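You operate a simulated robot arm through the tools that you are given. There is no shell and no other tool.

You are at the controls of a simulated robot arm. One attempt, no reset.

TASK
Wipe the demagnetiser's plate, the two-hole plate and the spilt oil.
Fine: switch the demagnetiser off before you wipe its plate; use the rag and put it back; blanks, pegs and the knob stay as they are. What is to be rubbed or washed off counts as gone when no trace of it is left.

Only the result counts: the job must be done as asked and must still hold three seconds after the hand-in. Knocking over, shifting, dropping, spilling or breaking anything else fails it.

THE ROBOT
A 7-joint arm with a two-finger parallel gripper, fixed in place. Base frame: the origin is at the foot of the arm, x ahead of it, y to its left, z up; the work surface is at about z = 0.76. Readings come in m, rad, newtons and seconds.
With the tool pointing down near the work surface it reaches from about 0.44 to 0.92 m from the base axis. Its first joint turns from -2.496 to 2.496 rad. Payload 3 kg.
The TCP is the grasp point between the finger pads, 0.03 m short of the fingertips. In the tool frame z runs along the fingers and y along their closing line. Largest opening 0.094 m; finger width 0.028, thickness 0.01; the body of the gripper, 0.05 by 0.096 m, starts 0.055 m behind the TCP.
Orientation is told as [roll, pitch, yaw] about the base's x, y, z axes, in that order, counted from this pose: with the fingers straight down and closing along the base's y, the tool's x points along the base's -x, its y along +y and its z along -z.

THE INTERFACE
- The arm moves only by the tool apply_moves. Its argument "targets" is a list that holds one entry, the list of rows, each a list of 7 numbers: the shift along the tool's x, y, z in m, then the turn, a rotation vector about the tool's x, y, z in rad, then the closure, from 0 (fully open) to 1 (shut). In form: [[[dx, dy, dz, wx, wy, wz, fingers], ...]]. A call has 1 to 20 rows; each row shifts and turns the commanded pose from where the row before left it, along the tool's axes as they then stand. Rows are played at 5 a second. More than 0.05 m and 0.15 rad between two rows, or a gripper value outside its range, and nothing of the call is played. Where a pose cannot be reached the arm comes as near as it can. A force on the tool above 50 N (or 10 N above the force at the start of the call, whichever is more), or a blocked arm, ends the call early, and 0.2 s more pass. The fingers move at their own pace (about 0.072 m/s each) and stop on an object; they squeeze with about 24 N. The grip force told is the motor's: it shows also when the fingers shut on nothing. Time passes only in rows, and 0.2 s behind the last, so rows that do not move let the fingers close. The reply holds the time, the measured pose of the TCP, the force on the tool along the base axes, the opening and the grip force, in the units named above and with some noise, with the torque about the TCP (base axes, N m) and any sound that the robot's microphone picked up.
- Cameras (640 x 400 px; columns grow to the right, rows downward): "scene" is fixed at [0.0527, -0.6534, 1.5416]; the picture's right is [0.90, -0.43, 0.00], its down [-0.16, -0.33, -0.93] and it looks along [0.40, 0.84, -0.37] (base axes); focal length 342 px, centre (320, 200). "wrist" rides on the gripper at [0.076, 0.014, -0.103] in the tool frame; the picture's right is [-0.18, 0.98, 0.00], its down [-0.75, -0.14, -0.64] and it looks along [-0.63, -0.12, 0.77] (tool axes); focal length 243 px, centre (320, 200). There is no depth. A picture from a camera that has moved, and an enlarged one, comes with that camera's place and axes in the base frame and with its lens. The place of the scene camera against the robot may be out by one fixed shift of up to 0.025 m in any direction.
- grab_frame(camera): a new picture of that camera. No time passes.
- enlarge(camera, box): a new picture of the part [left, top, right, bottom] of that camera's present view, enlarged. No time passes.
- sign_off(): hands the job in; it is judged then, once.

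Nothing tells you positions but the pictures and the camera data. Unless the task says otherwise, let go and move clear before handing in.

The tools are called after "Emit:" as name(argument=value, ...) on one line, values as JSON. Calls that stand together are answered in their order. apply_moves: Moves the arm, as the interface text tells. Its arguments: {"type":"object","properties":{"targets":{"type":"array","items":{"type":"array","items":{"type":"array","items":{"type":"number"}}}}},"required":["targets"]} The other tools are called the same way: grab_frame (camera) takes a picture; enlarge (camera, box) takes an enlarged picture of a part of a camera's view; sign_off () hands the job in.

At the start:

```text
time_s: 0.0
tcp_pos: [0.4303, 0.4152, 1.0879]
tool_rot: [-0.001, 0.002, 0.0]
force: [0.3, 0.1, -0.3]
torque: [0.03, 0.01, -0.02]
opening: 0.0936
grip_force: 0.1
```

scene: 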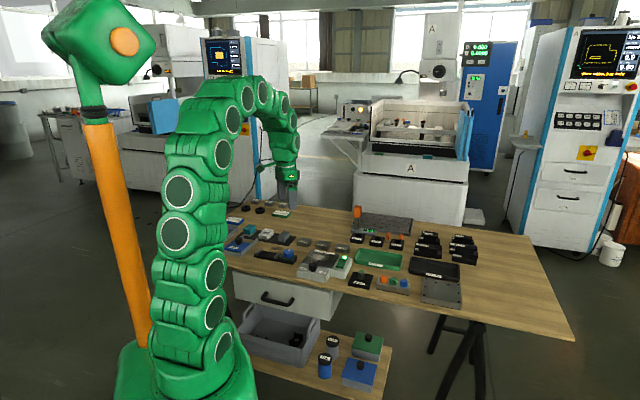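
wrist: 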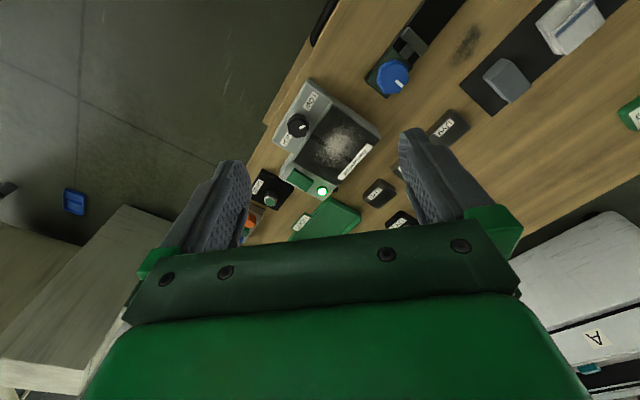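

I see a bench with many items; the demagnetiser (grey box with a knob, green lamp and dusty plate) is in the middle. I'll enlarge the views to identify everything before moving.

Emit:
enlarge(camera="scene", box=[220, 190, 360, 300])

Emit:
enlarge(camera="scene", box=[340, 195, 480, 310])

Emit:
enlarge(camera="wrist", box=[230, 0, 640, 250])

Emit:
enlarge(camera="scene", box=[220, 290, 400, 400])

```text
3.64 times, centred on (290, 245) of scene
camera zoom: at [0.0527, -0.6534, 1.5416], right [0.9, -0.43, 0.0], down [-0.16, -0.33, -0.93], along [0.4, 0.84, -0.37], focal length 1246 px, centre (429, 36)
```

zoom: 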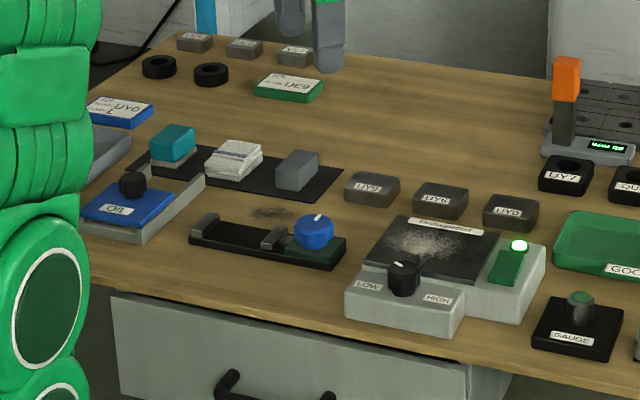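

```text
3.48 times, centred on (410, 252) of scene
camera zoom: at [0.0527, -0.6534, 1.5416], right [0.9, -0.43, 0.0], down [-0.16, -0.33, -0.93], along [0.4, 0.84, -0.37], focal length 1191 px, centre (7, 17)
```

zoom: 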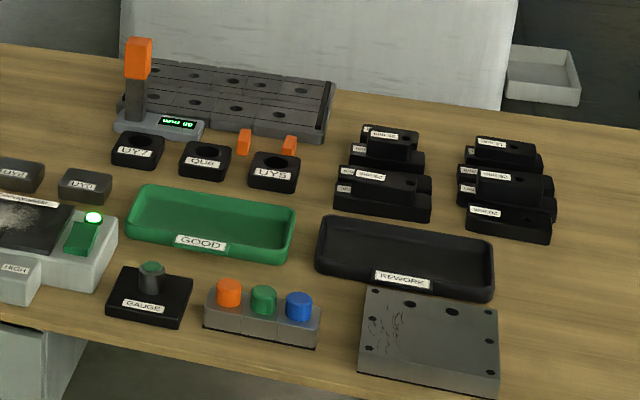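

```text
1.56 times, centred on (435, 125) of wrist
camera zoom: at [0.3546, 0.4301, 1.1923], right [0.18, 0.98, 0.0], down [0.75, -0.14, 0.64], along [0.63, -0.12, -0.77], focal length 379 px, centre (140, 317)
```

zoom: 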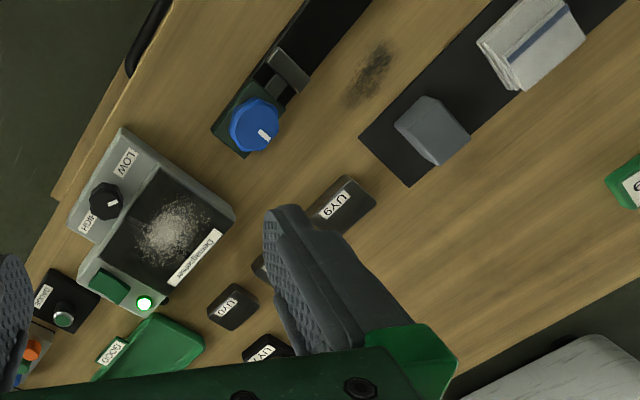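

```text
3.56 times, centred on (310, 345) of scene
camera zoom: at [0.0527, -0.6534, 1.5416], right [0.9, -0.43, 0.0], down [-0.16, -0.33, -0.93], along [0.4, 0.84, -0.37], focal length 1218 px, centre (356, -316)
```

zoom: 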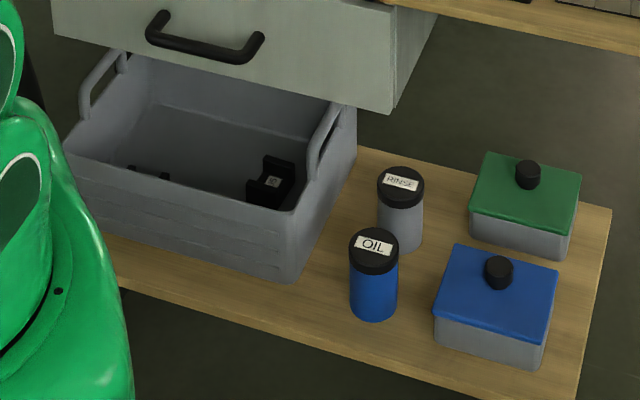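

The demagnetiser's green switch is lit (on); the white folded rag with a blue stripe lies on the black mat near (0.45, 0.76), a dark smear near (0.45, 0.63), and the two-hole plate near (0.88, 0.08). I'll move the camera up over the left side for a closer look first.

Emit:
apply_moves(targets=[[[0.014, 0.041, 0.008, 0, 0, 0, 0], [0.014, 0.041, 0.008, 0, 0, 0, 0], [0.014, 0.041, 0.008, 0, 0, 0, 0], [0.014, 0.041, 0.008, 0, 0, 0, 0], [0.014, 0.041, 0.008, 0, 0, 0, 0], [0, 0, 0, 0, 0, 0, 0]]])

Emit:
grab_frame(camera="wrist")

Emit:
enlarge(camera="wrist", box=[160, 0, 480, 200])

```text
time_s: 1.4
tcp_pos: [0.3605, 0.62, 1.0463]
tool_rot: [0.0, 0.001, 0.001]
force: [0.5, 0.2, 1.2]
torque: [-0.02, 0.01, 0.02]
opening: 0.0937
grip_force: 0.0
```

```text
taken
camera wrist: at [0.2845, 0.6357, 1.1505], right [0.18, 0.98, 0.0], down [0.75, -0.14, 0.64], along [0.63, -0.12, -0.77], focal length 243 px, centre (320, 200)
```

wrist: 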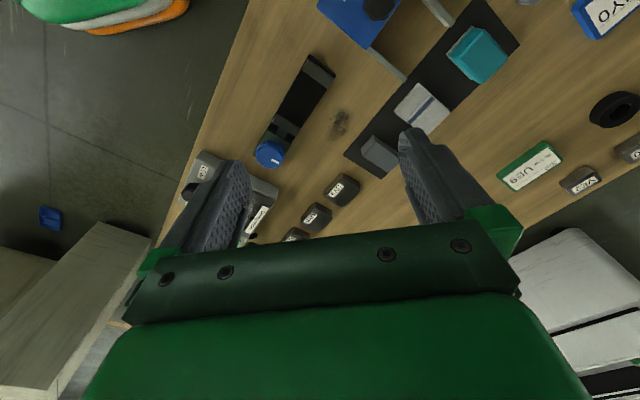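

```text
2.00 times, centred on (320, 100) of wrist
camera zoom: at [0.2845, 0.6357, 1.1505], right [0.18, 0.98, 0.0], down [0.75, -0.14, 0.64], along [0.63, -0.12, -0.77], focal length 485 px, centre (320, 400)
```

zoom: 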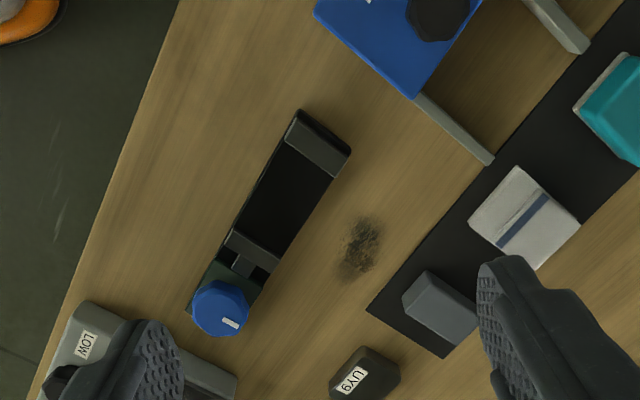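

The rag lies at about (0.437, 0.76), roughly 0.07 × 0.045 m, turned about 45°; the smear is between the vise-like stop and the mat. Next I go over the demagnetiser with the tool turned 45° to see its switch and plate.

Emit:
apply_moves(targets=[[[-0.00857, -0.0471, 0.0066, 0, 0, 0, 0], [-0.00857, -0.0471, 0.0066, 0, 0, 0, 0], [-0.00857, -0.0471, 0.0066, 0, 0, 0, 0], [-0.00857, -0.0471, 0.0066, 0, 0, 0, 0], [-0.00857, -0.0471, 0.0066, 0, 0, 0, 0], [-0.00857, -0.0471, 0.0066, 0, 0, 0, 0], [-0.00857, -0.0471, 0.0066, 0, 0, 0, 0], [0, 0, 0, 0, 0, -0.13, 0], [0, 0, 0, 0, 0, -0.13, 0], [0, 0, 0, 0, 0, -0.13, 0], [0, 0, 0, 0, 0, -0.13, 0], [0, 0, 0, 0, 0, -0.13, 0], [0, 0, 0, 0, 0, -0.13, 0], [0, 0, 0, 0, 0, 0, 0]]])

Emit:
grab_frame(camera="wrist")

Emit:
enlarge(camera="wrist", box=[160, 0, 480, 200])

```text
time_s: 4.4
tcp_pos: [0.421, 0.2899, 1.0027]
tool_rot: [0.001, 0.001, 0.781]
force: [-0.4, -0.7, -0.4]
torque: [0.0, 0.0, -0.03]
opening: 0.0941
grip_force: 0.1
```

```text
taken
camera wrist: at [0.3566, 0.2478, 1.1061], right [-0.56, 0.83, 0.0], down [0.63, 0.43, 0.64], along [0.53, 0.36, -0.77], focal length 243 px, centre (320, 200)
```

wrist: 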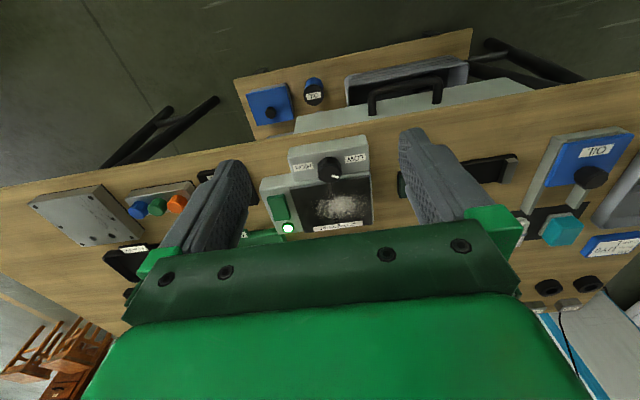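

```text
2.00 times, centred on (320, 100) of wrist
camera zoom: at [0.3566, 0.2478, 1.1061], right [-0.56, 0.83, 0.0], down [0.63, 0.43, 0.64], along [0.53, 0.36, -0.77], focal length 485 px, centre (320, 400)
```

zoom: 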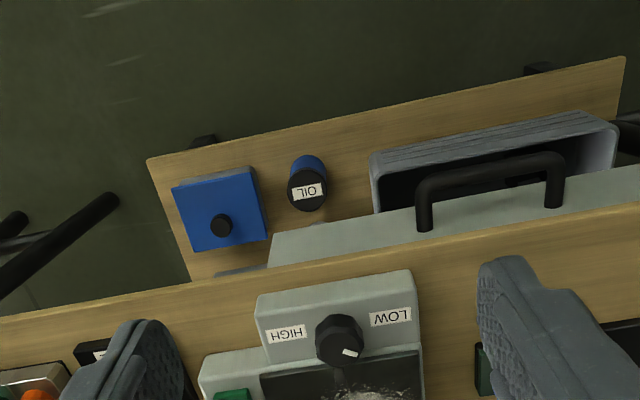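

Now I zoom on the demagnetiser for its switch, lamp and plate.

Emit:
enlarge(camera="wrist", box=[250, 125, 410, 240])

Emit:
enlarge(camera="wrist", box=[0, 140, 220, 290])

Emit:
enlarge(camera="scene", box=[290, 230, 370, 285])

Emit:
enlarge(camera="scene", box=[400, 260, 480, 315])

Emit:
enlarge(camera="scene", box=[225, 210, 325, 275])

```text
3.48 times, centred on (330, 182) of wrist
camera zoom: at [0.3566, 0.2478, 1.1061], right [-0.56, 0.83, 0.0], down [0.63, 0.43, 0.64], along [0.53, 0.36, -0.77], focal length 844 px, centre (285, 261)
```

zoom: 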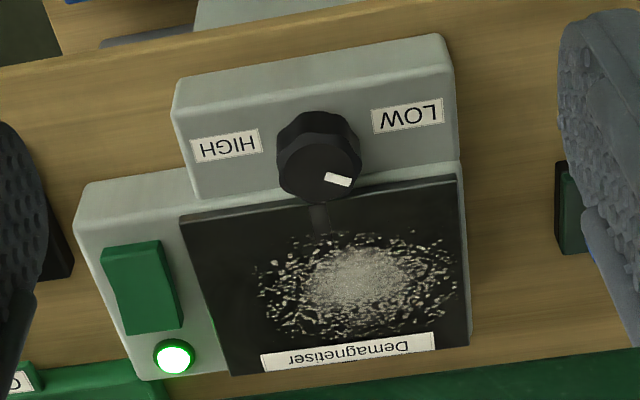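

```text
2.67 times, centred on (110, 215) of wrist
camera zoom: at [0.3566, 0.2478, 1.1061], right [-0.56, 0.83, 0.0], down [0.63, 0.43, 0.64], along [0.53, 0.36, -0.77], focal length 647 px, centre (880, 160)
```

zoom: 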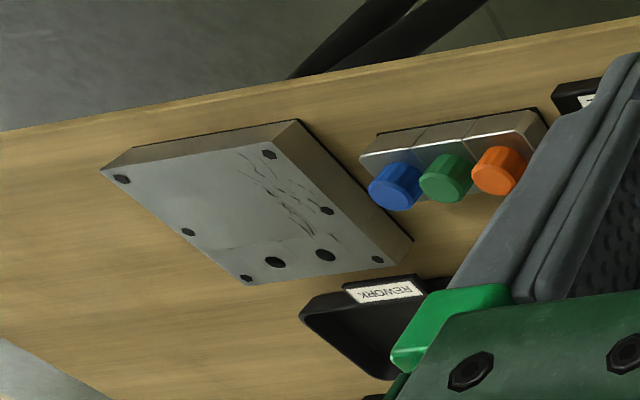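

```text
7.27 times, centred on (330, 258) of scene
camera zoom: at [0.0527, -0.6534, 1.5416], right [0.9, -0.43, 0.0], down [-0.16, -0.33, -0.93], along [0.4, 0.84, -0.37], focal length 2491 px, centre (247, -218)
```

zoom: 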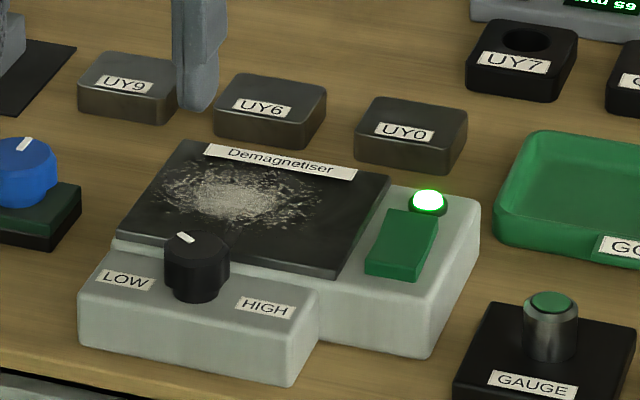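

```text
7.27 times, centred on (440, 288) of scene
camera zoom: at [0.0527, -0.6534, 1.5416], right [0.9, -0.43, 0.0], down [-0.16, -0.33, -0.93], along [0.4, 0.84, -0.37], focal length 2491 px, centre (-553, -436)
```

zoom: 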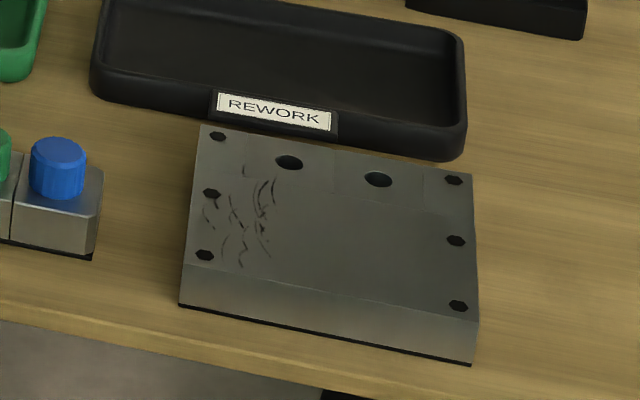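

```text
6.15 times, centred on (275, 242) of scene
camera zoom: at [0.0527, -0.6534, 1.5416], right [0.9, -0.43, 0.0], down [-0.16, -0.33, -0.93], along [0.4, 0.84, -0.37], focal length 2108 px, centre (597, -62)
```

zoom: 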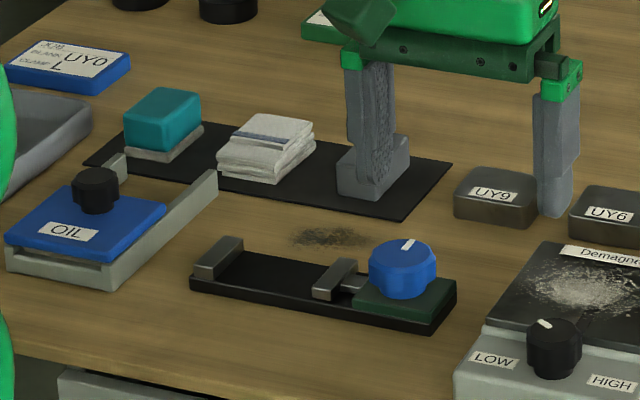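

The demagnetiser's plate carries filings (centre about (0.568, 0.420), top z≈0.80), its green rocker sits to the right with the lamp lit; the steel plate with two large holes has scribbled marks. I'll go nearer to the rocker to see which end is raised.

Emit:
apply_moves(targets=[[[-0.0233, -0.0272, 0.0277, 0, 0, 0, 0], [-0.0233, -0.0272, 0.0277, 0, 0, 0, 0], [-0.0233, -0.0272, 0.0277, 0, 0, 0, 0], [0, 0, 0, 0, 0, 0, 0]]])

Emit:
grab_frame(camera="wrist")

Emit:
enlarge(camera="wrist", box=[240, 120, 400, 220])

Emit:
enlarge(camera="scene", box=[325, 245, 365, 275])

```text
time_s: 5.4
tcp_pos: [0.5283, 0.2812, 0.9186]
tool_rot: [0.0, -0.001, 0.78]
force: [-0.2, 0.2, -0.2]
torque: [0.0, 0.03, 0.04]
opening: 0.094
grip_force: 0.0
```

```text
taken
camera wrist: at [0.4644, 0.239, 1.0223], right [-0.56, 0.83, 0.0], down [0.64, 0.43, 0.64], along [0.53, 0.36, -0.77], focal length 243 px, centre (320, 200)
```

wrist: 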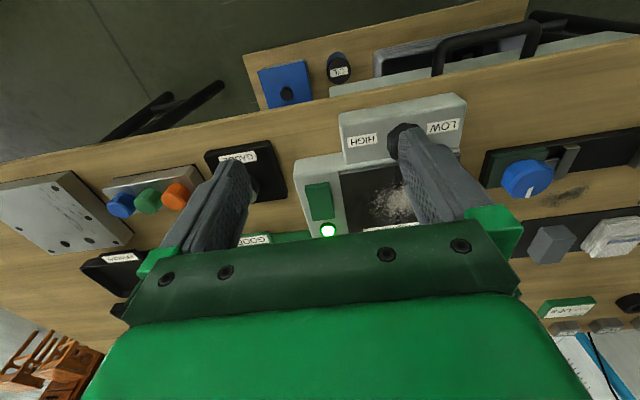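

```text
4.00 times, centred on (320, 170) of wrist
camera zoom: at [0.4644, 0.239, 1.0223], right [-0.56, 0.83, 0.0], down [0.64, 0.43, 0.64], along [0.53, 0.36, -0.77], focal length 970 px, centre (320, 320)
```

zoom: 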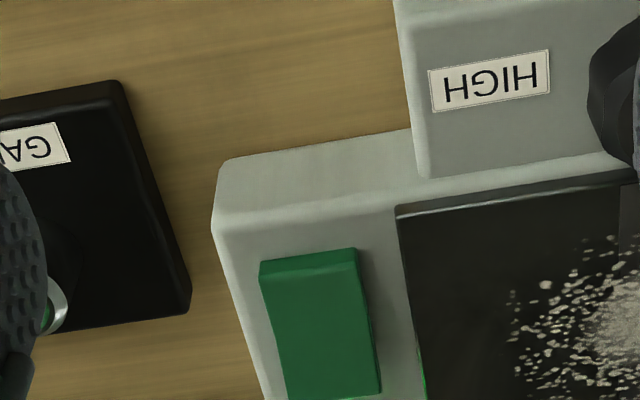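

```text
13.33 times, centred on (345, 260) of scene
camera zoom: at [0.0527, -0.6534, 1.5416], right [0.9, -0.43, 0.0], down [-0.16, -0.33, -0.93], along [0.4, 0.84, -0.37], focal length 4567 px, centre (-13, -600)
```

zoom: 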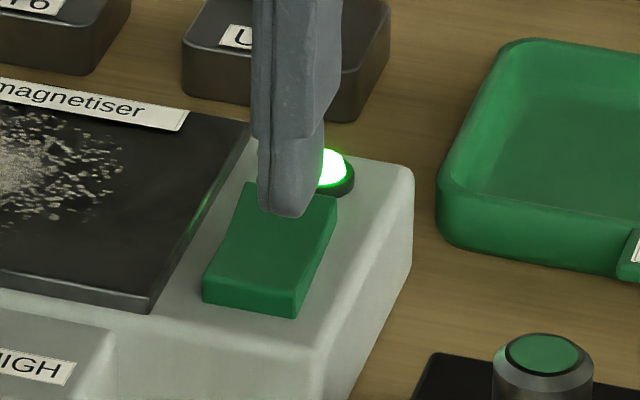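

The rocker's end nearer the base is raised (about N-edge at (0.60, 0.326), z≈0.81) and the lamp end is pressed in, so pressing the near end should switch it off. I'll close the fingers and hover above that end.

Emit:
apply_moves(targets=[[[0, 0, 0, 0, 0, 0, 1], [0, 0, 0, 0, 0, 0, 1], [0, 0, 0, 0, 0, 0, 1], [0, 0, 0, 0, 0, 0, 1], [-0.0454, -0.0089, 0, 0, 0, 0, 1], [-0.0454, -0.0089, 0, 0, 0, 0, 1], [0, 0, 0.0343, 0, 0, 0, 1], [0, 0, 0.0343, 0, 0, 0, 1], [0, 0, 0, 0, 0, 0, 1]]])

Emit:
grab_frame(camera="wrist")

Emit:
enlarge(camera="scene", box=[310, 230, 370, 280])

```text
time_s: 7.4
tcp_pos: [0.6061, 0.3328, 0.8512]
tool_rot: [-0.001, -0.001, 0.78]
force: [-0.4, -1.0, 0.2]
torque: [0.01, -0.01, -0.01]
opening: 0.0
grip_force: 23.4
```

```text
taken
camera wrist: at [0.5414, 0.2902, 0.9541], right [-0.56, 0.83, 0.0], down [0.63, 0.43, 0.64], along [0.53, 0.36, -0.77], focal length 243 px, centre (320, 200)
```

wrist: 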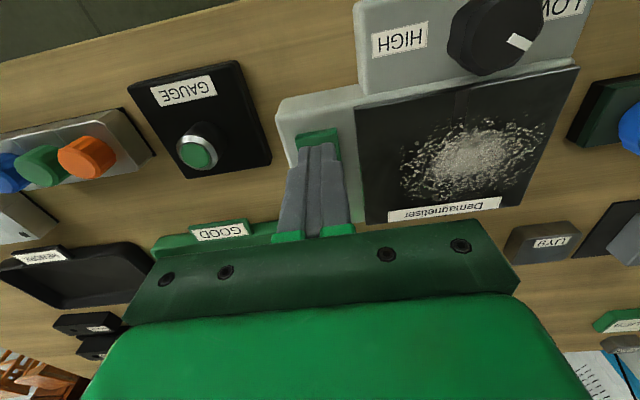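

```text
8.00 times, centred on (340, 255) of scene
camera zoom: at [0.0527, -0.6534, 1.5416], right [0.9, -0.43, 0.0], down [-0.16, -0.33, -0.93], along [0.4, 0.84, -0.37], focal length 2740 px, centre (160, -240)
```

zoom: 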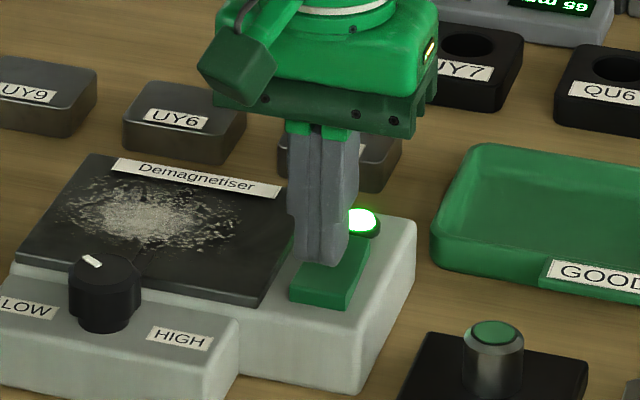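

The closed fingertips hover about 1 cm above the rocker's near half. I'll lower slowly in small steps.

Emit:
apply_moves(targets=[[[0.003, 0, 0.003, 0, 0, 0, 1], [0, 0, 0.003, 0, 0, 0, 1], [0, 0, 0.003, 0, 0, 0, 1], [0, 0, 0.002, 0, 0, 0, 1], [0, 0, 0.002, 0, 0, 0, 1], [0, 0, 0, 0, 0, 0, 1]]])

Emit:
enlarge(camera="scene", box=[310, 230, 370, 280])

```text
time_s: 8.5
tcp_pos: [0.6044, 0.33, 0.8423]
tool_rot: [-0.001, -0.004, 0.781]
force: [0.7, -0.8, 2.9]
torque: [0.08, -0.02, 0.02]
opening: 0.0001
grip_force: 23.9
stopped in row 5: the force on the tool passed its limit at 58 N (the readings are from after the stop); the commanded pose is now the measured one
```

```text
8.00 times, centred on (340, 255) of scene
camera zoom: at [0.0527, -0.6534, 1.5416], right [0.9, -0.43, 0.0], down [-0.16, -0.33, -0.93], along [0.4, 0.84, -0.37], focal length 2740 px, centre (160, -240)
```

zoom: 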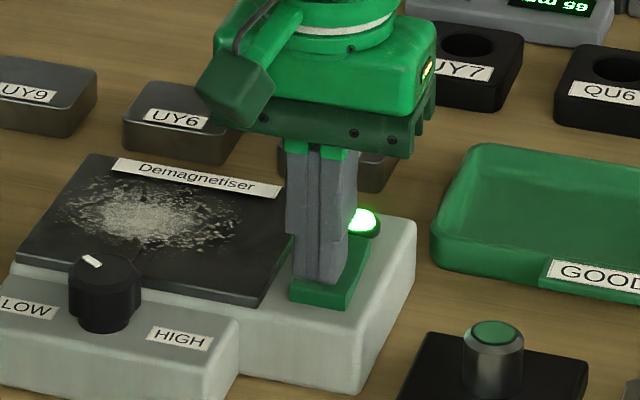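

The force limit was reached with the tip at z≈0.812 and the lamp is still on. I'll raise the tool and study the rocker more closely.

Emit:
apply_moves(targets=[[[0.02, 0, -0.03, 0, 0, 0, 1], [0.03, 0, -0.03, 0, 0, 0, 1], [0.03, 0, 0, 0, 0, 0, 1], [0, 0, 0, 0, 0, 0, 1]]])

Emit:
enlarge(camera="wrist", box=[260, 150, 360, 250])

Emit:
enlarge(camera="scene", box=[330, 245, 360, 270])

Emit:
grab_frame(camera="wrist")

```text
time_s: 9.5
tcp_pos: [0.546, 0.2738, 0.9016]
tool_rot: [-0.001, -0.001, 0.779]
force: [0.1, -0.1, -0.1]
torque: [0.04, 0.01, -0.02]
opening: 0.0
grip_force: 23.9
```

```text
4.00 times, centred on (310, 200) of wrist
camera zoom: at [0.4815, 0.2312, 1.0047], right [-0.56, 0.83, 0.0], down [0.63, 0.43, 0.64], along [0.53, 0.36, -0.77], focal length 970 px, centre (360, 200)
```

zoom: 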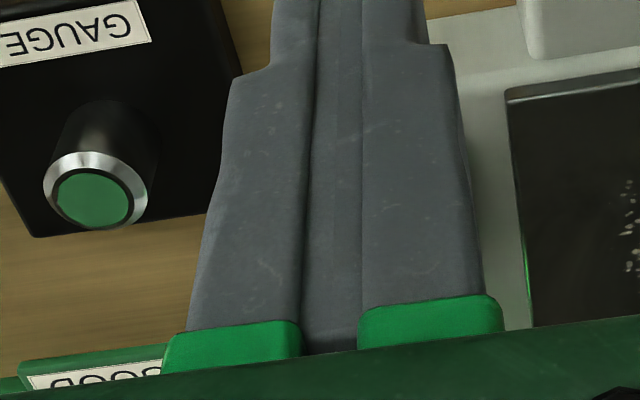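

```text
16.00 times, centred on (345, 258) of scene
camera zoom: at [0.0527, -0.6534, 1.5416], right [0.9, -0.43, 0.0], down [-0.16, -0.33, -0.93], along [0.4, 0.84, -0.37], focal length 5480 px, centre (-80, -720)
```

zoom: 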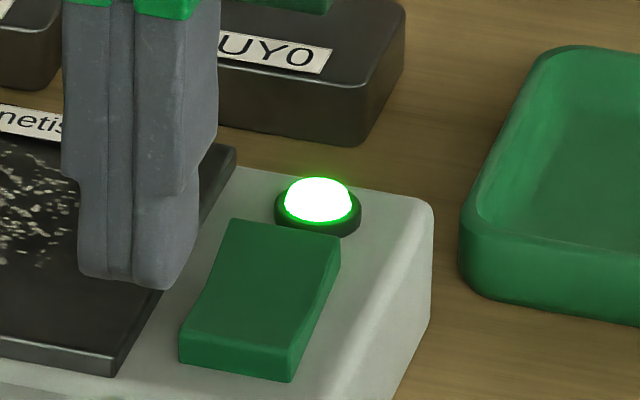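

```text
taken
camera wrist: at [0.4815, 0.2312, 1.0047], right [-0.56, 0.83, 0.0], down [0.63, 0.43, 0.64], along [0.53, 0.36, -0.77], focal length 243 px, centre (320, 200)
```

wrist: 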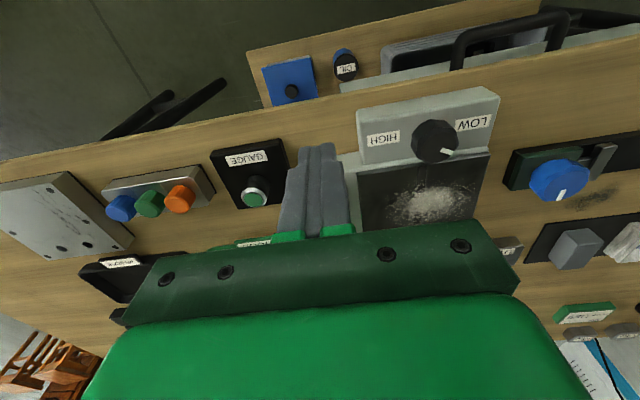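

Enlarged, the rocker is bent in the middle and its far (lamp-side) end is the raised one, so the off-press goes on that end. I'll move over it, short of the lamp.

Emit:
apply_moves(targets=[[[-0.0395, 0, 0, 0, 0, 0, 1], [-0.0395, 0, 0, 0, 0, 0, 1], [-0.0385, 0, 0, 0, 0, 0, 1], [0, 0, 0.02, 0, 0, 0, 1], [0, 0, 0.022, 0, 0, 0, 1], [0, 0, 0, 0, 0, 0, 1]]])

Emit:
enlarge(camera="scene", box=[320, 235, 368, 275])

Emit:
enlarge(camera="wrist", box=[260, 80, 420, 200])

```text
time_s: 10.9
tcp_pos: [0.6302, 0.3567, 0.858]
tool_rot: [0.0, -0.004, 0.781]
force: [0.0, 0.6, 0.2]
torque: [0.01, -0.02, -0.01]
opening: 0.0
grip_force: 24.0
```

```text
10.00 times, centred on (344, 255) of scene
camera zoom: at [0.0527, -0.6534, 1.5416], right [0.9, -0.43, 0.0], down [-0.16, -0.33, -0.93], along [0.4, 0.84, -0.37], focal length 3425 px, centre (80, -350)
```

zoom: 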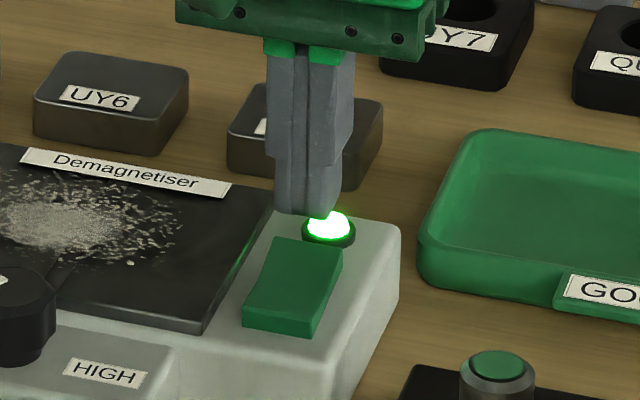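

```text
3.33 times, centred on (340, 140) of wrist
camera zoom: at [0.5657, 0.3141, 0.9621], right [-0.56, 0.83, 0.0], down [0.63, 0.43, 0.64], along [0.53, 0.36, -0.77], focal length 809 px, centre (253, 400)
```

zoom: 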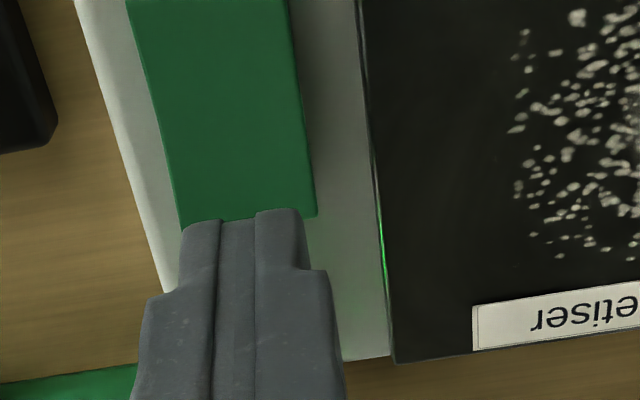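

The fingertips hover near the rocker's far end; I want a precise look at the rocker's slope before pressing.

Emit:
enlarge(camera="scene", box=[340, 256, 358, 270])

```text
16.00 times, centred on (349, 263) of scene
camera zoom: at [0.0527, -0.6534, 1.5416], right [0.9, -0.43, 0.0], down [-0.16, -0.33, -0.93], along [0.4, 0.84, -0.37], focal length 5480 px, centre (-144, -808)
```

zoom: 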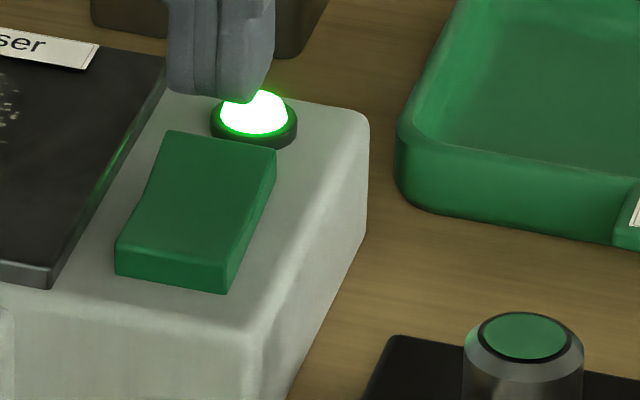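

The near half is level (pressed in) and the far half rises, so pressing the far half is right. I shift back 8 mm from the lamp and press down slowly.

Emit:
apply_moves(targets=[[[0.008, 0, 0, 0, 0, 0, 1], [0, 0, 0.005, 0, 0, 0, 1], [0, 0, 0.003, 0, 0, 0, 1], [0, 0, 0.002, 0, 0, 0, 1], [0, 0, 0.002, 0, 0, 0, 1], [0, 0, 0.002, 0, 0, 0, 1], [0, 0, 0.002, 0, 0, 0, 1], [0, 0, 0, 0, 0, 0, 1]]])

Emit:
enlarge(camera="scene", box=[330, 245, 360, 270])

```text
time_s: 12.7
tcp_pos: [0.6233, 0.3496, 0.8433]
tool_rot: [0.0, -0.003, 0.779]
force: [-0.8, 0.2, 1.2]
torque: [0.0, 0.07, -0.01]
opening: 0.0
grip_force: 23.7
```

```text
16.00 times, centred on (345, 258) of scene
camera zoom: at [0.0527, -0.6534, 1.5416], right [0.9, -0.43, 0.0], down [-0.16, -0.33, -0.93], along [0.4, 0.84, -0.37], focal length 5480 px, centre (-80, -720)
```

zoom: 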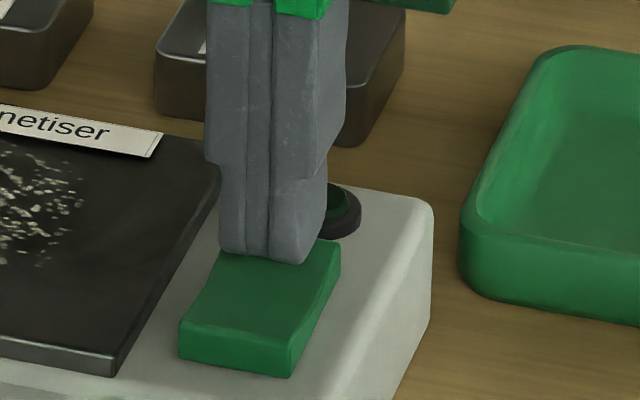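

The lamp has gone dark: the demagnetiser is off. I lift clear and travel over to view the rag.

Emit:
apply_moves(targets=[[[0, 0, -0.045, 0, 0, 0, 1], [0, 0, -0.045, 0, 0, 0, 1], [-0.0025, 0.0447, 0, 0, 0, 0, 1], [-0.0025, 0.0447, 0, 0, 0, 0, 1], [-0.0025, 0.0447, 0, 0, 0, 0, 0], [-0.0025, 0.0447, 0, 0, 0, 0, 0], [-0.0025, 0.0447, 0, 0, 0, 0, 0], [-0.0025, 0.0447, 0, 0, 0, 0, 0], [-0.0025, 0.0447, 0, 0, 0, 0, 0], [-0.0025, 0.0447, 0, 0, 0, 0, 0], [-0.0025, 0.0447, 0, 0, 0, 0, 0], [-0.0025, 0.0447, 0, 0, 0, 0, 0], [0, 0, 0, 0, 0, 0, 0]]])

Emit:
grab_frame(camera="wrist")

Emit:
enlarge(camera="wrist", box=[240, 130, 400, 230])

Emit:
enlarge(camera="scene", box=[300, 235, 360, 275])

Emit:
enlarge(camera="scene", box=[230, 215, 310, 265])

```text
time_s: 15.5
tcp_pos: [0.3273, 0.6871, 0.933]
tool_rot: [-0.002, -0.002, 0.78]
force: [0.0, -0.5, 0.0]
torque: [-0.01, -0.01, 0.05]
opening: 0.0939
grip_force: 0.0
```

```text
taken
camera wrist: at [0.263, 0.6443, 1.0366], right [-0.56, 0.83, 0.0], down [0.63, 0.43, 0.64], along [0.53, 0.36, -0.77], focal length 243 px, centre (320, 200)
```

wrist: 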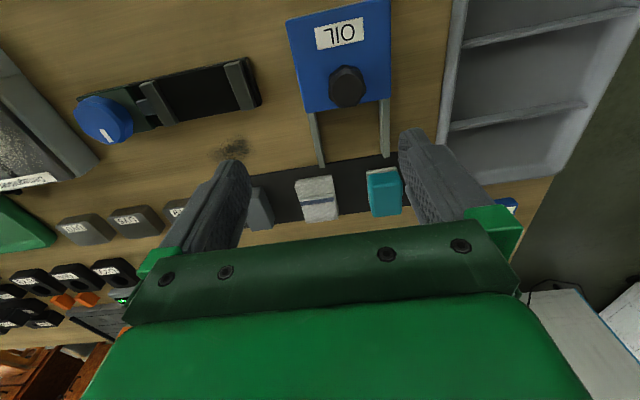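

```text
4.00 times, centred on (320, 180) of wrist
camera zoom: at [0.263, 0.6443, 1.0366], right [-0.56, 0.83, 0.0], down [0.63, 0.43, 0.64], along [0.53, 0.36, -0.77], focal length 970 px, centre (320, 280)
```

zoom: 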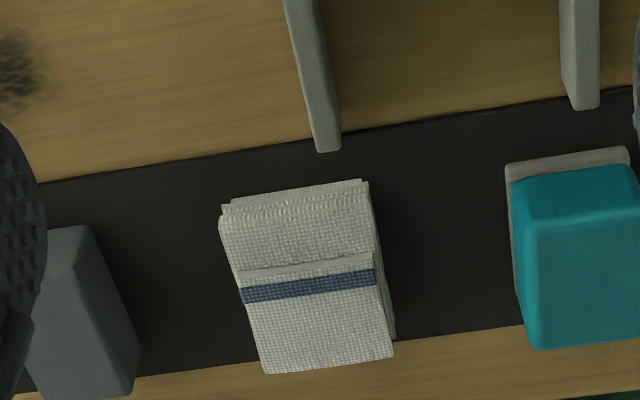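

```text
10.00 times, centred on (330, 255) of scene
camera zoom: at [0.0527, -0.6534, 1.5416], right [0.9, -0.43, 0.0], down [-0.16, -0.33, -0.93], along [0.4, 0.84, -0.37], focal length 3425 px, centre (220, -350)
```

zoom: 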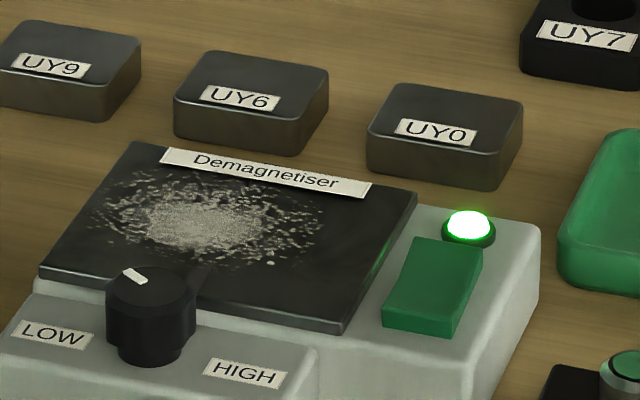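

```text
8.00 times, centred on (270, 240) of scene
camera zoom: at [0.0527, -0.6534, 1.5416], right [0.9, -0.43, 0.0], down [-0.16, -0.33, -0.93], along [0.4, 0.84, -0.37], focal length 2740 px, centre (720, -120)
```

zoom: 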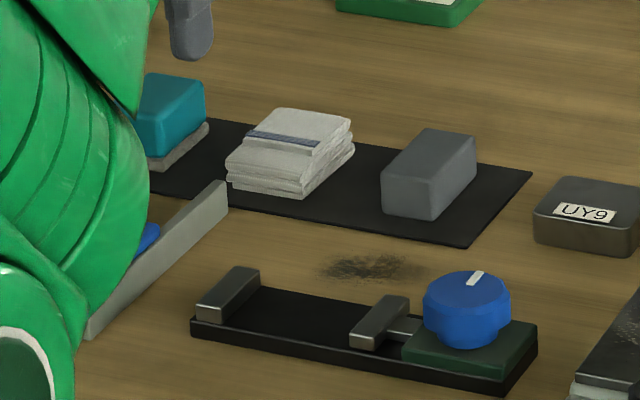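

The lamp has come back on after release — the rocker didn't latch. I go back and press deeper on the same end, checking after lifting only slightly.

Emit:
apply_moves(targets=[[[0.0026, -0.04477, 0, 0, 0, 0, 1], [0.0026, -0.04477, 0, 0, 0, 0, 1], [0.0026, -0.04477, 0, 0, 0, 0, 1], [0.0026, -0.04477, 0, 0, 0, 0, 1], [0.0026, -0.04477, 0, 0, 0, 0, 1], [0.0026, -0.04477, 0, 0, 0, 0, 1], [0.0026, -0.04477, 0, 0, 0, 0, 1], [0.0026, -0.04477, 0, 0, 0, 0, 1], [0.0026, -0.04477, 0, 0, 0, 0, 1], [0.0026, -0.04477, 0, 0, 0, 0, 1], [0, 0, 0.04, 0, 0, 0, 1], [0, 0, 0.04, 0, 0, 0, 1], [0, 0, 0, 0, 0, 0, 1]]])

Emit:
apply_moves(targets=[[[0, 0, 0.005, 0, 0, 0, 1], [0, 0, 0.003, 0, 0, 0, 1], [0, 0, 0.002, 0, 0, 0, 1], [0, 0, 0.002, 0, 0, 0, 1], [0, 0, 0.001, 0, 0, 0, 1], [0, 0, 0.001, 0, 0, 0, 1], [0, 0, 0.001, 0, 0, 0, 1], [0, 0, 0, 0, 0, 0, 1], [0, 0, 0, 0, 0, 0, 1]]])

Emit:
enlarge(camera="scene", box=[330, 245, 360, 270])

```text
time_s: 18.3
tcp_pos: [0.6269, 0.3501, 0.8542]
tool_rot: [-0.001, -0.005, 0.779]
force: [0.1, -0.9, -0.2]
torque: [0.0, -0.01, 0.0]
opening: 0.0
grip_force: 23.5
```

```text
time_s: 19.8
tcp_pos: [0.626, 0.3522, 0.8425]
tool_rot: [0.0, -0.007, 0.781]
force: [-0.5, -0.6, 8.6]
torque: [-0.09, 0.08, 0.12]
opening: 0.0003
grip_force: 23.7
heard: click
stopped in row 7: the force on the tool passed its limit at 55 N (the readings are from after the stop); the commanded pose is now the measured one
```

```text
16.00 times, centred on (345, 258) of scene
camera zoom: at [0.0527, -0.6534, 1.5416], right [0.9, -0.43, 0.0], down [-0.16, -0.33, -0.93], along [0.4, 0.84, -0.37], focal length 5480 px, centre (-80, -720)
```

zoom: 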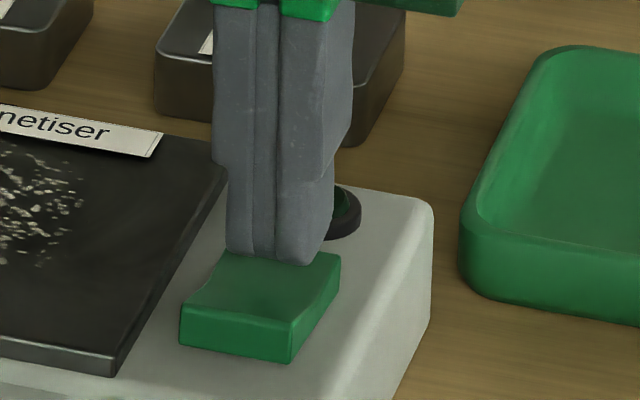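

A click was heard, the near end has now come up and the lamp is dark. I'll lift and check that it stays off.

Emit:
apply_moves(targets=[[[0, 0, -0.02, 0, 0, 0, 1], [0, 0, -0.04, 0, 0, 0, 1], [0, 0, -0.03, 0, 0, 0, 1], [0, 0, 0, 0, 0, 0, 1], [0, 0, 0, 0, 0, 0, 1]]])

Emit:
enlarge(camera="scene", box=[300, 235, 360, 275])

```text
time_s: 21.0
tcp_pos: [0.6245, 0.3509, 0.9317]
tool_rot: [-0.002, -0.006, 0.78]
force: [1.0, 0.6, 0.5]
torque: [-0.01, -0.01, -0.02]
opening: 0.0
grip_force: 24.3
```

```text
10.00 times, centred on (330, 255) of scene
camera zoom: at [0.0527, -0.6534, 1.5416], right [0.9, -0.43, 0.0], down [-0.16, -0.33, -0.93], along [0.4, 0.84, -0.37], focal length 3425 px, centre (220, -350)
```

zoom: 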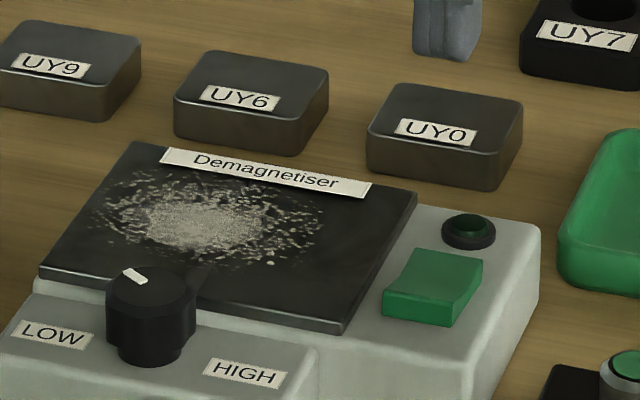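

The demagnetiser is off, rocker latched. Now to the rag: centre about (0.441, 0.761), 0.074 × 0.048 m, aligned with the tool's present yaw, between the grey block and the teal sponge; I'll go above it with the fingers partly open.

Emit:
apply_moves(targets=[[[-0.01584, 0.04204, 0, 0, 0, 0, 0.23], [-0.01584, 0.04204, 0, 0, 0, 0, 0.23], [-0.01584, 0.04204, 0, 0, 0, 0, 0.23], [-0.01584, 0.04204, 0, 0, 0, 0, 0.23], [-0.01584, 0.04204, 0, 0, 0, 0, 0.23], [-0.01584, 0.04204, 0, 0, 0, 0, 0.23], [-0.01584, 0.04204, 0, 0, 0, 0, 0.23], [-0.01584, 0.04204, 0, 0, 0, 0, 0.23], [-0.01584, 0.04204, 0, 0, 0, 0, 0.23], [-0.01584, 0.04204, 0, 0, 0, 0, 0.23], [0, 0, 0.04, 0, 0.006, 0, 0.23], [0, 0, 0.04, 0, 0, 0, 0.23], [0, 0, 0, 0, 0, 0, 0.23]]])

Emit:
grab_frame(camera="wrist")

Emit:
enlarge(camera="scene", box=[225, 205, 305, 260])

```text
time_s: 23.8
tcp_pos: [0.443, 0.7605, 0.8511]
tool_rot: [-0.002, 0.0, 0.781]
force: [1.0, 0.4, -0.2]
torque: [-0.02, -0.02, 0.02]
opening: 0.0724
grip_force: 0.1
```

```text
taken
camera wrist: at [0.3784, 0.7179, 0.9549], right [-0.56, 0.83, 0.0], down [0.63, 0.43, 0.64], along [0.53, 0.36, -0.77], focal length 243 px, centre (320, 200)
```

wrist: 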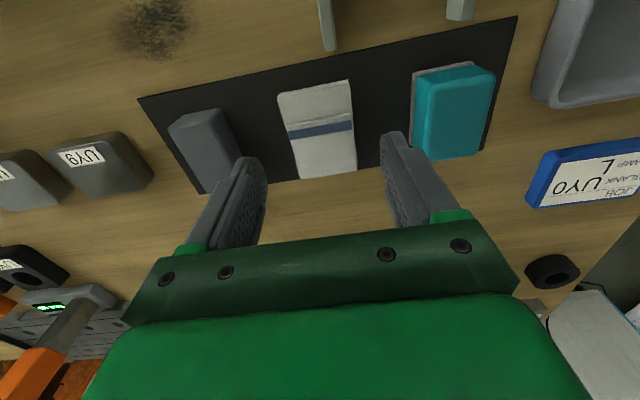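

```text
7.27 times, centred on (265, 232) of scene
camera zoom: at [0.0527, -0.6534, 1.5416], right [0.9, -0.43, 0.0], down [-0.16, -0.33, -0.93], along [0.4, 0.84, -0.37], focal length 2491 px, centre (720, -36)
```

zoom: 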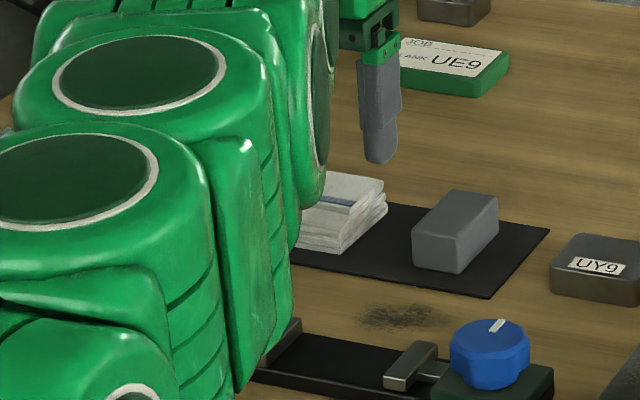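

The rag is centred between the fingers. I descend to grip it with its bottom protruding below the fingertips.

Emit:
apply_moves(targets=[[[-0.002, 0.001, 0.025, 0, 0, 0, 0.23], [0, 0, 0.015, 0, 0, 0, 0.23], [0, 0, 0.01, 0, 0, 0, 0.23], [0, 0, 0, 0, 0, 0, 0.23], [0, 0, 0, 0, 0, 0, 0.5], [0, 0, 0, 0, 0, 0, 1], [0, 0, 0, 0, 0, 0, 1], [0, 0, 0, 0, 0, 0, 1], [0, 0, 0, 0, 0, 0, 1]]])

Emit:
grab_frame(camera="wrist")

```text
time_s: 25.8
tcp_pos: [0.4435, 0.7613, 0.8026]
tool_rot: [-0.001, 0.001, 0.779]
force: [-0.1, 0.1, -0.5]
torque: [-0.02, 0.0, 0.0]
opening: 0.0491
grip_force: 23.4
```

```text
taken
camera wrist: at [0.3788, 0.72, 0.906], right [-0.56, 0.83, 0.0], down [0.63, 0.43, 0.64], along [0.53, 0.36, -0.77], focal length 243 px, centre (320, 200)
```

wrist: 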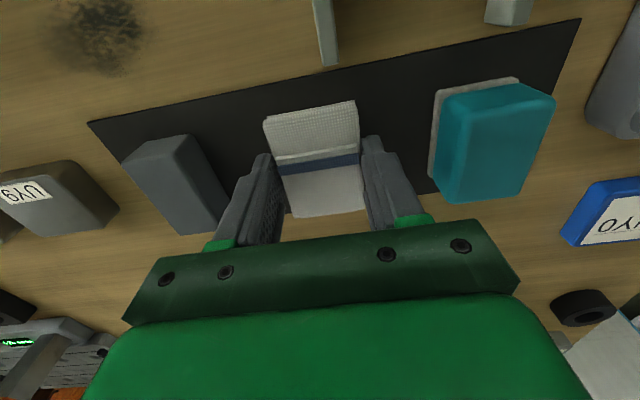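

The rag is held (opening 0.049 m; grasp pose (0.4435, 0.7613, 0.8026) noted for the return). I lift it and carry it above the demagnetiser's plate.

Emit:
apply_moves(targets=[[[0, 0, -0.02, 0, 0, 0, 1], [0, 0, -0.04, 0, 0, 0, 1], [0, 0, -0.04, 0, 0, 0, 1], [0.0195, -0.0398, 0, 0, 0, 0, 1], [0.0195, -0.0398, 0, 0, 0, 0, 1], [0.0195, -0.0398, 0, 0, 0, 0, 1], [0.0195, -0.0398, 0, 0, 0, 0, 1], [0.0195, -0.0398, 0, 0, 0, 0, 1], [0.0195, -0.0398, 0, 0, 0, 0, 1], [0.0195, -0.0398, 0, 0, 0, 0, 1], [0.0195, -0.0398, 0, 0, 0, 0, 1], [0, 0, 0.03, 0, 0, 0, 1], [0, 0, 0, 0, 0, 0, 1]]])

Emit:
grab_frame(camera="wrist")

Emit:
enlarge(camera="scene", box=[295, 220, 370, 275])

```text
time_s: 28.6
tcp_pos: [0.5567, 0.4269, 0.8721]
tool_rot: [-0.003, -0.002, 0.779]
force: [0.1, -0.5, -0.4]
torque: [0.02, 0.0, -0.02]
opening: 0.0491
grip_force: 24.0
```

```text
taken
camera wrist: at [0.4917, 0.3832, 0.9766], right [-0.56, 0.83, 0.0], down [0.63, 0.43, 0.64], along [0.53, 0.36, -0.77], focal length 243 px, centre (320, 200)
```

wrist: 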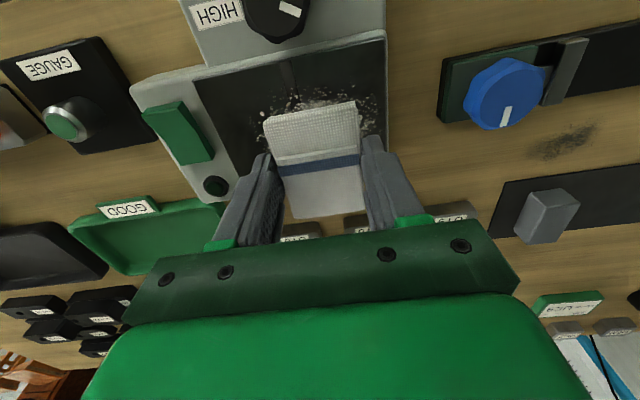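

```text
7.27 times, centred on (332, 248) of scene
camera zoom: at [0.0527, -0.6534, 1.5416], right [0.9, -0.43, 0.0], down [-0.16, -0.33, -0.93], along [0.4, 0.84, -0.37], focal length 2491 px, centre (229, -146)
```

zoom: 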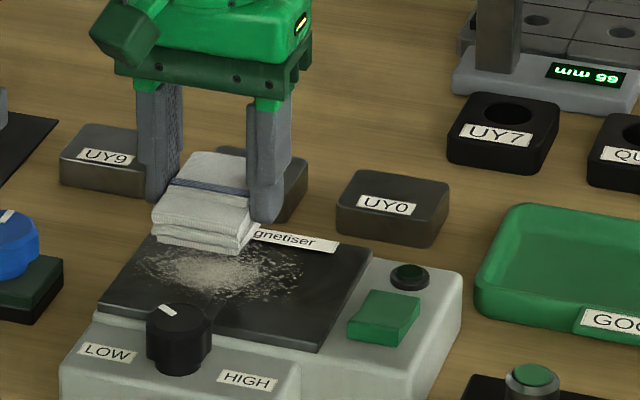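

The rag hangs over the plate about 3 cm up. I lower it to the plate, gently finding contact.

Emit:
apply_moves(targets=[[[0.008, 0, 0.014, 0, 0, 0, 1], [0, 0, 0.012, 0, 0, 0, 1], [0, 0, 0.002, 0, 0, 0, 1], [0, 0, 0.001, 0, 0, 0, 1], [0, 0, 0.001, 0, 0, 0, 1], [0, 0, 0, 0, 0, 0, 1]]])

Emit:
enlarge(camera="scene", box=[295, 220, 370, 275])

```text
time_s: 30.0
tcp_pos: [0.5501, 0.4206, 0.8451]
tool_rot: [-0.002, -0.002, 0.78]
force: [-3.0, -7.1, 26.8]
torque: [-0.21, 0.16, 0.01]
opening: 0.049
grip_force: 23.8
```

```text
7.27 times, centred on (332, 248) of scene
camera zoom: at [0.0527, -0.6534, 1.5416], right [0.9, -0.43, 0.0], down [-0.16, -0.33, -0.93], along [0.4, 0.84, -0.37], focal length 2491 px, centre (229, -146)
```

zoom: 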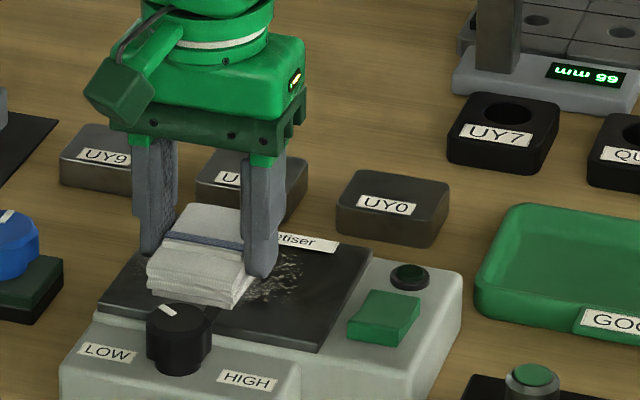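

Contact at TCP z≈0.846 (27 N, a little hard). I ease off slightly and sweep the rag across the plate, staying clear of knob and rocker.

Emit:
apply_moves(targets=[[[0, 0, -0.0015, 0, 0, 0, 1], [0, -0.013, 0, 0, 0, 0, 1], [0, -0.013, 0, 0, 0, 0, 1], [0, -0.013, 0, 0, 0, 0, 1], [0, 0.0145, 0, 0, 0, 0, 1], [0, 0.0145, 0, 0, 0, 0, 1], [0, 0.0145, 0, 0, 0, 0, 1], [0, 0.0145, 0, 0, 0, 0, 1], [0, 0.0145, 0, 0, 0, 0, 1], [0, 0, 0, 0, 0, 0, 1]]])

Emit:
enlarge(camera="scene", box=[295, 220, 370, 275])

Emit:
grab_frame(camera="wrist")

```text
time_s: 32.2
tcp_pos: [0.5257, 0.4451, 0.8438]
tool_rot: [-0.002, -0.002, 0.782]
force: [3.4, -0.5, 10.4]
torque: [-0.09, -0.1, -0.03]
opening: 0.0486
grip_force: 23.8
```

```text
7.27 times, centred on (332, 248) of scene
camera zoom: at [0.0527, -0.6534, 1.5416], right [0.9, -0.43, 0.0], down [-0.16, -0.33, -0.93], along [0.4, 0.84, -0.37], focal length 2491 px, centre (229, -146)
```

zoom: 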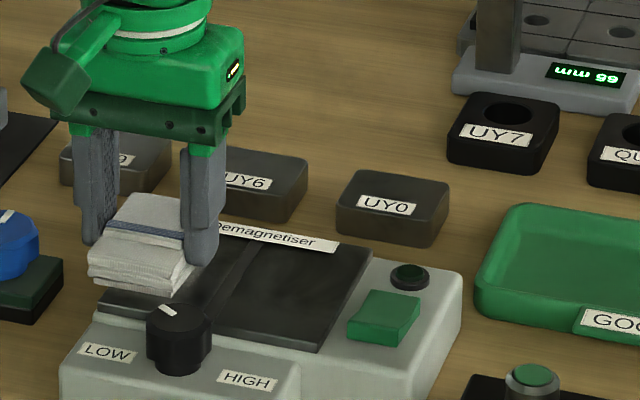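

```text
taken
camera wrist: at [0.462, 0.4025, 0.9475], right [-0.56, 0.83, 0.0], down [0.63, 0.43, 0.64], along [0.53, 0.36, -0.77], focal length 243 px, centre (320, 200)
```

wrist: 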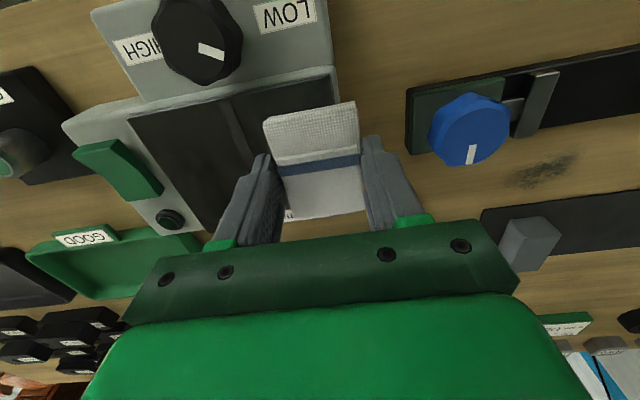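

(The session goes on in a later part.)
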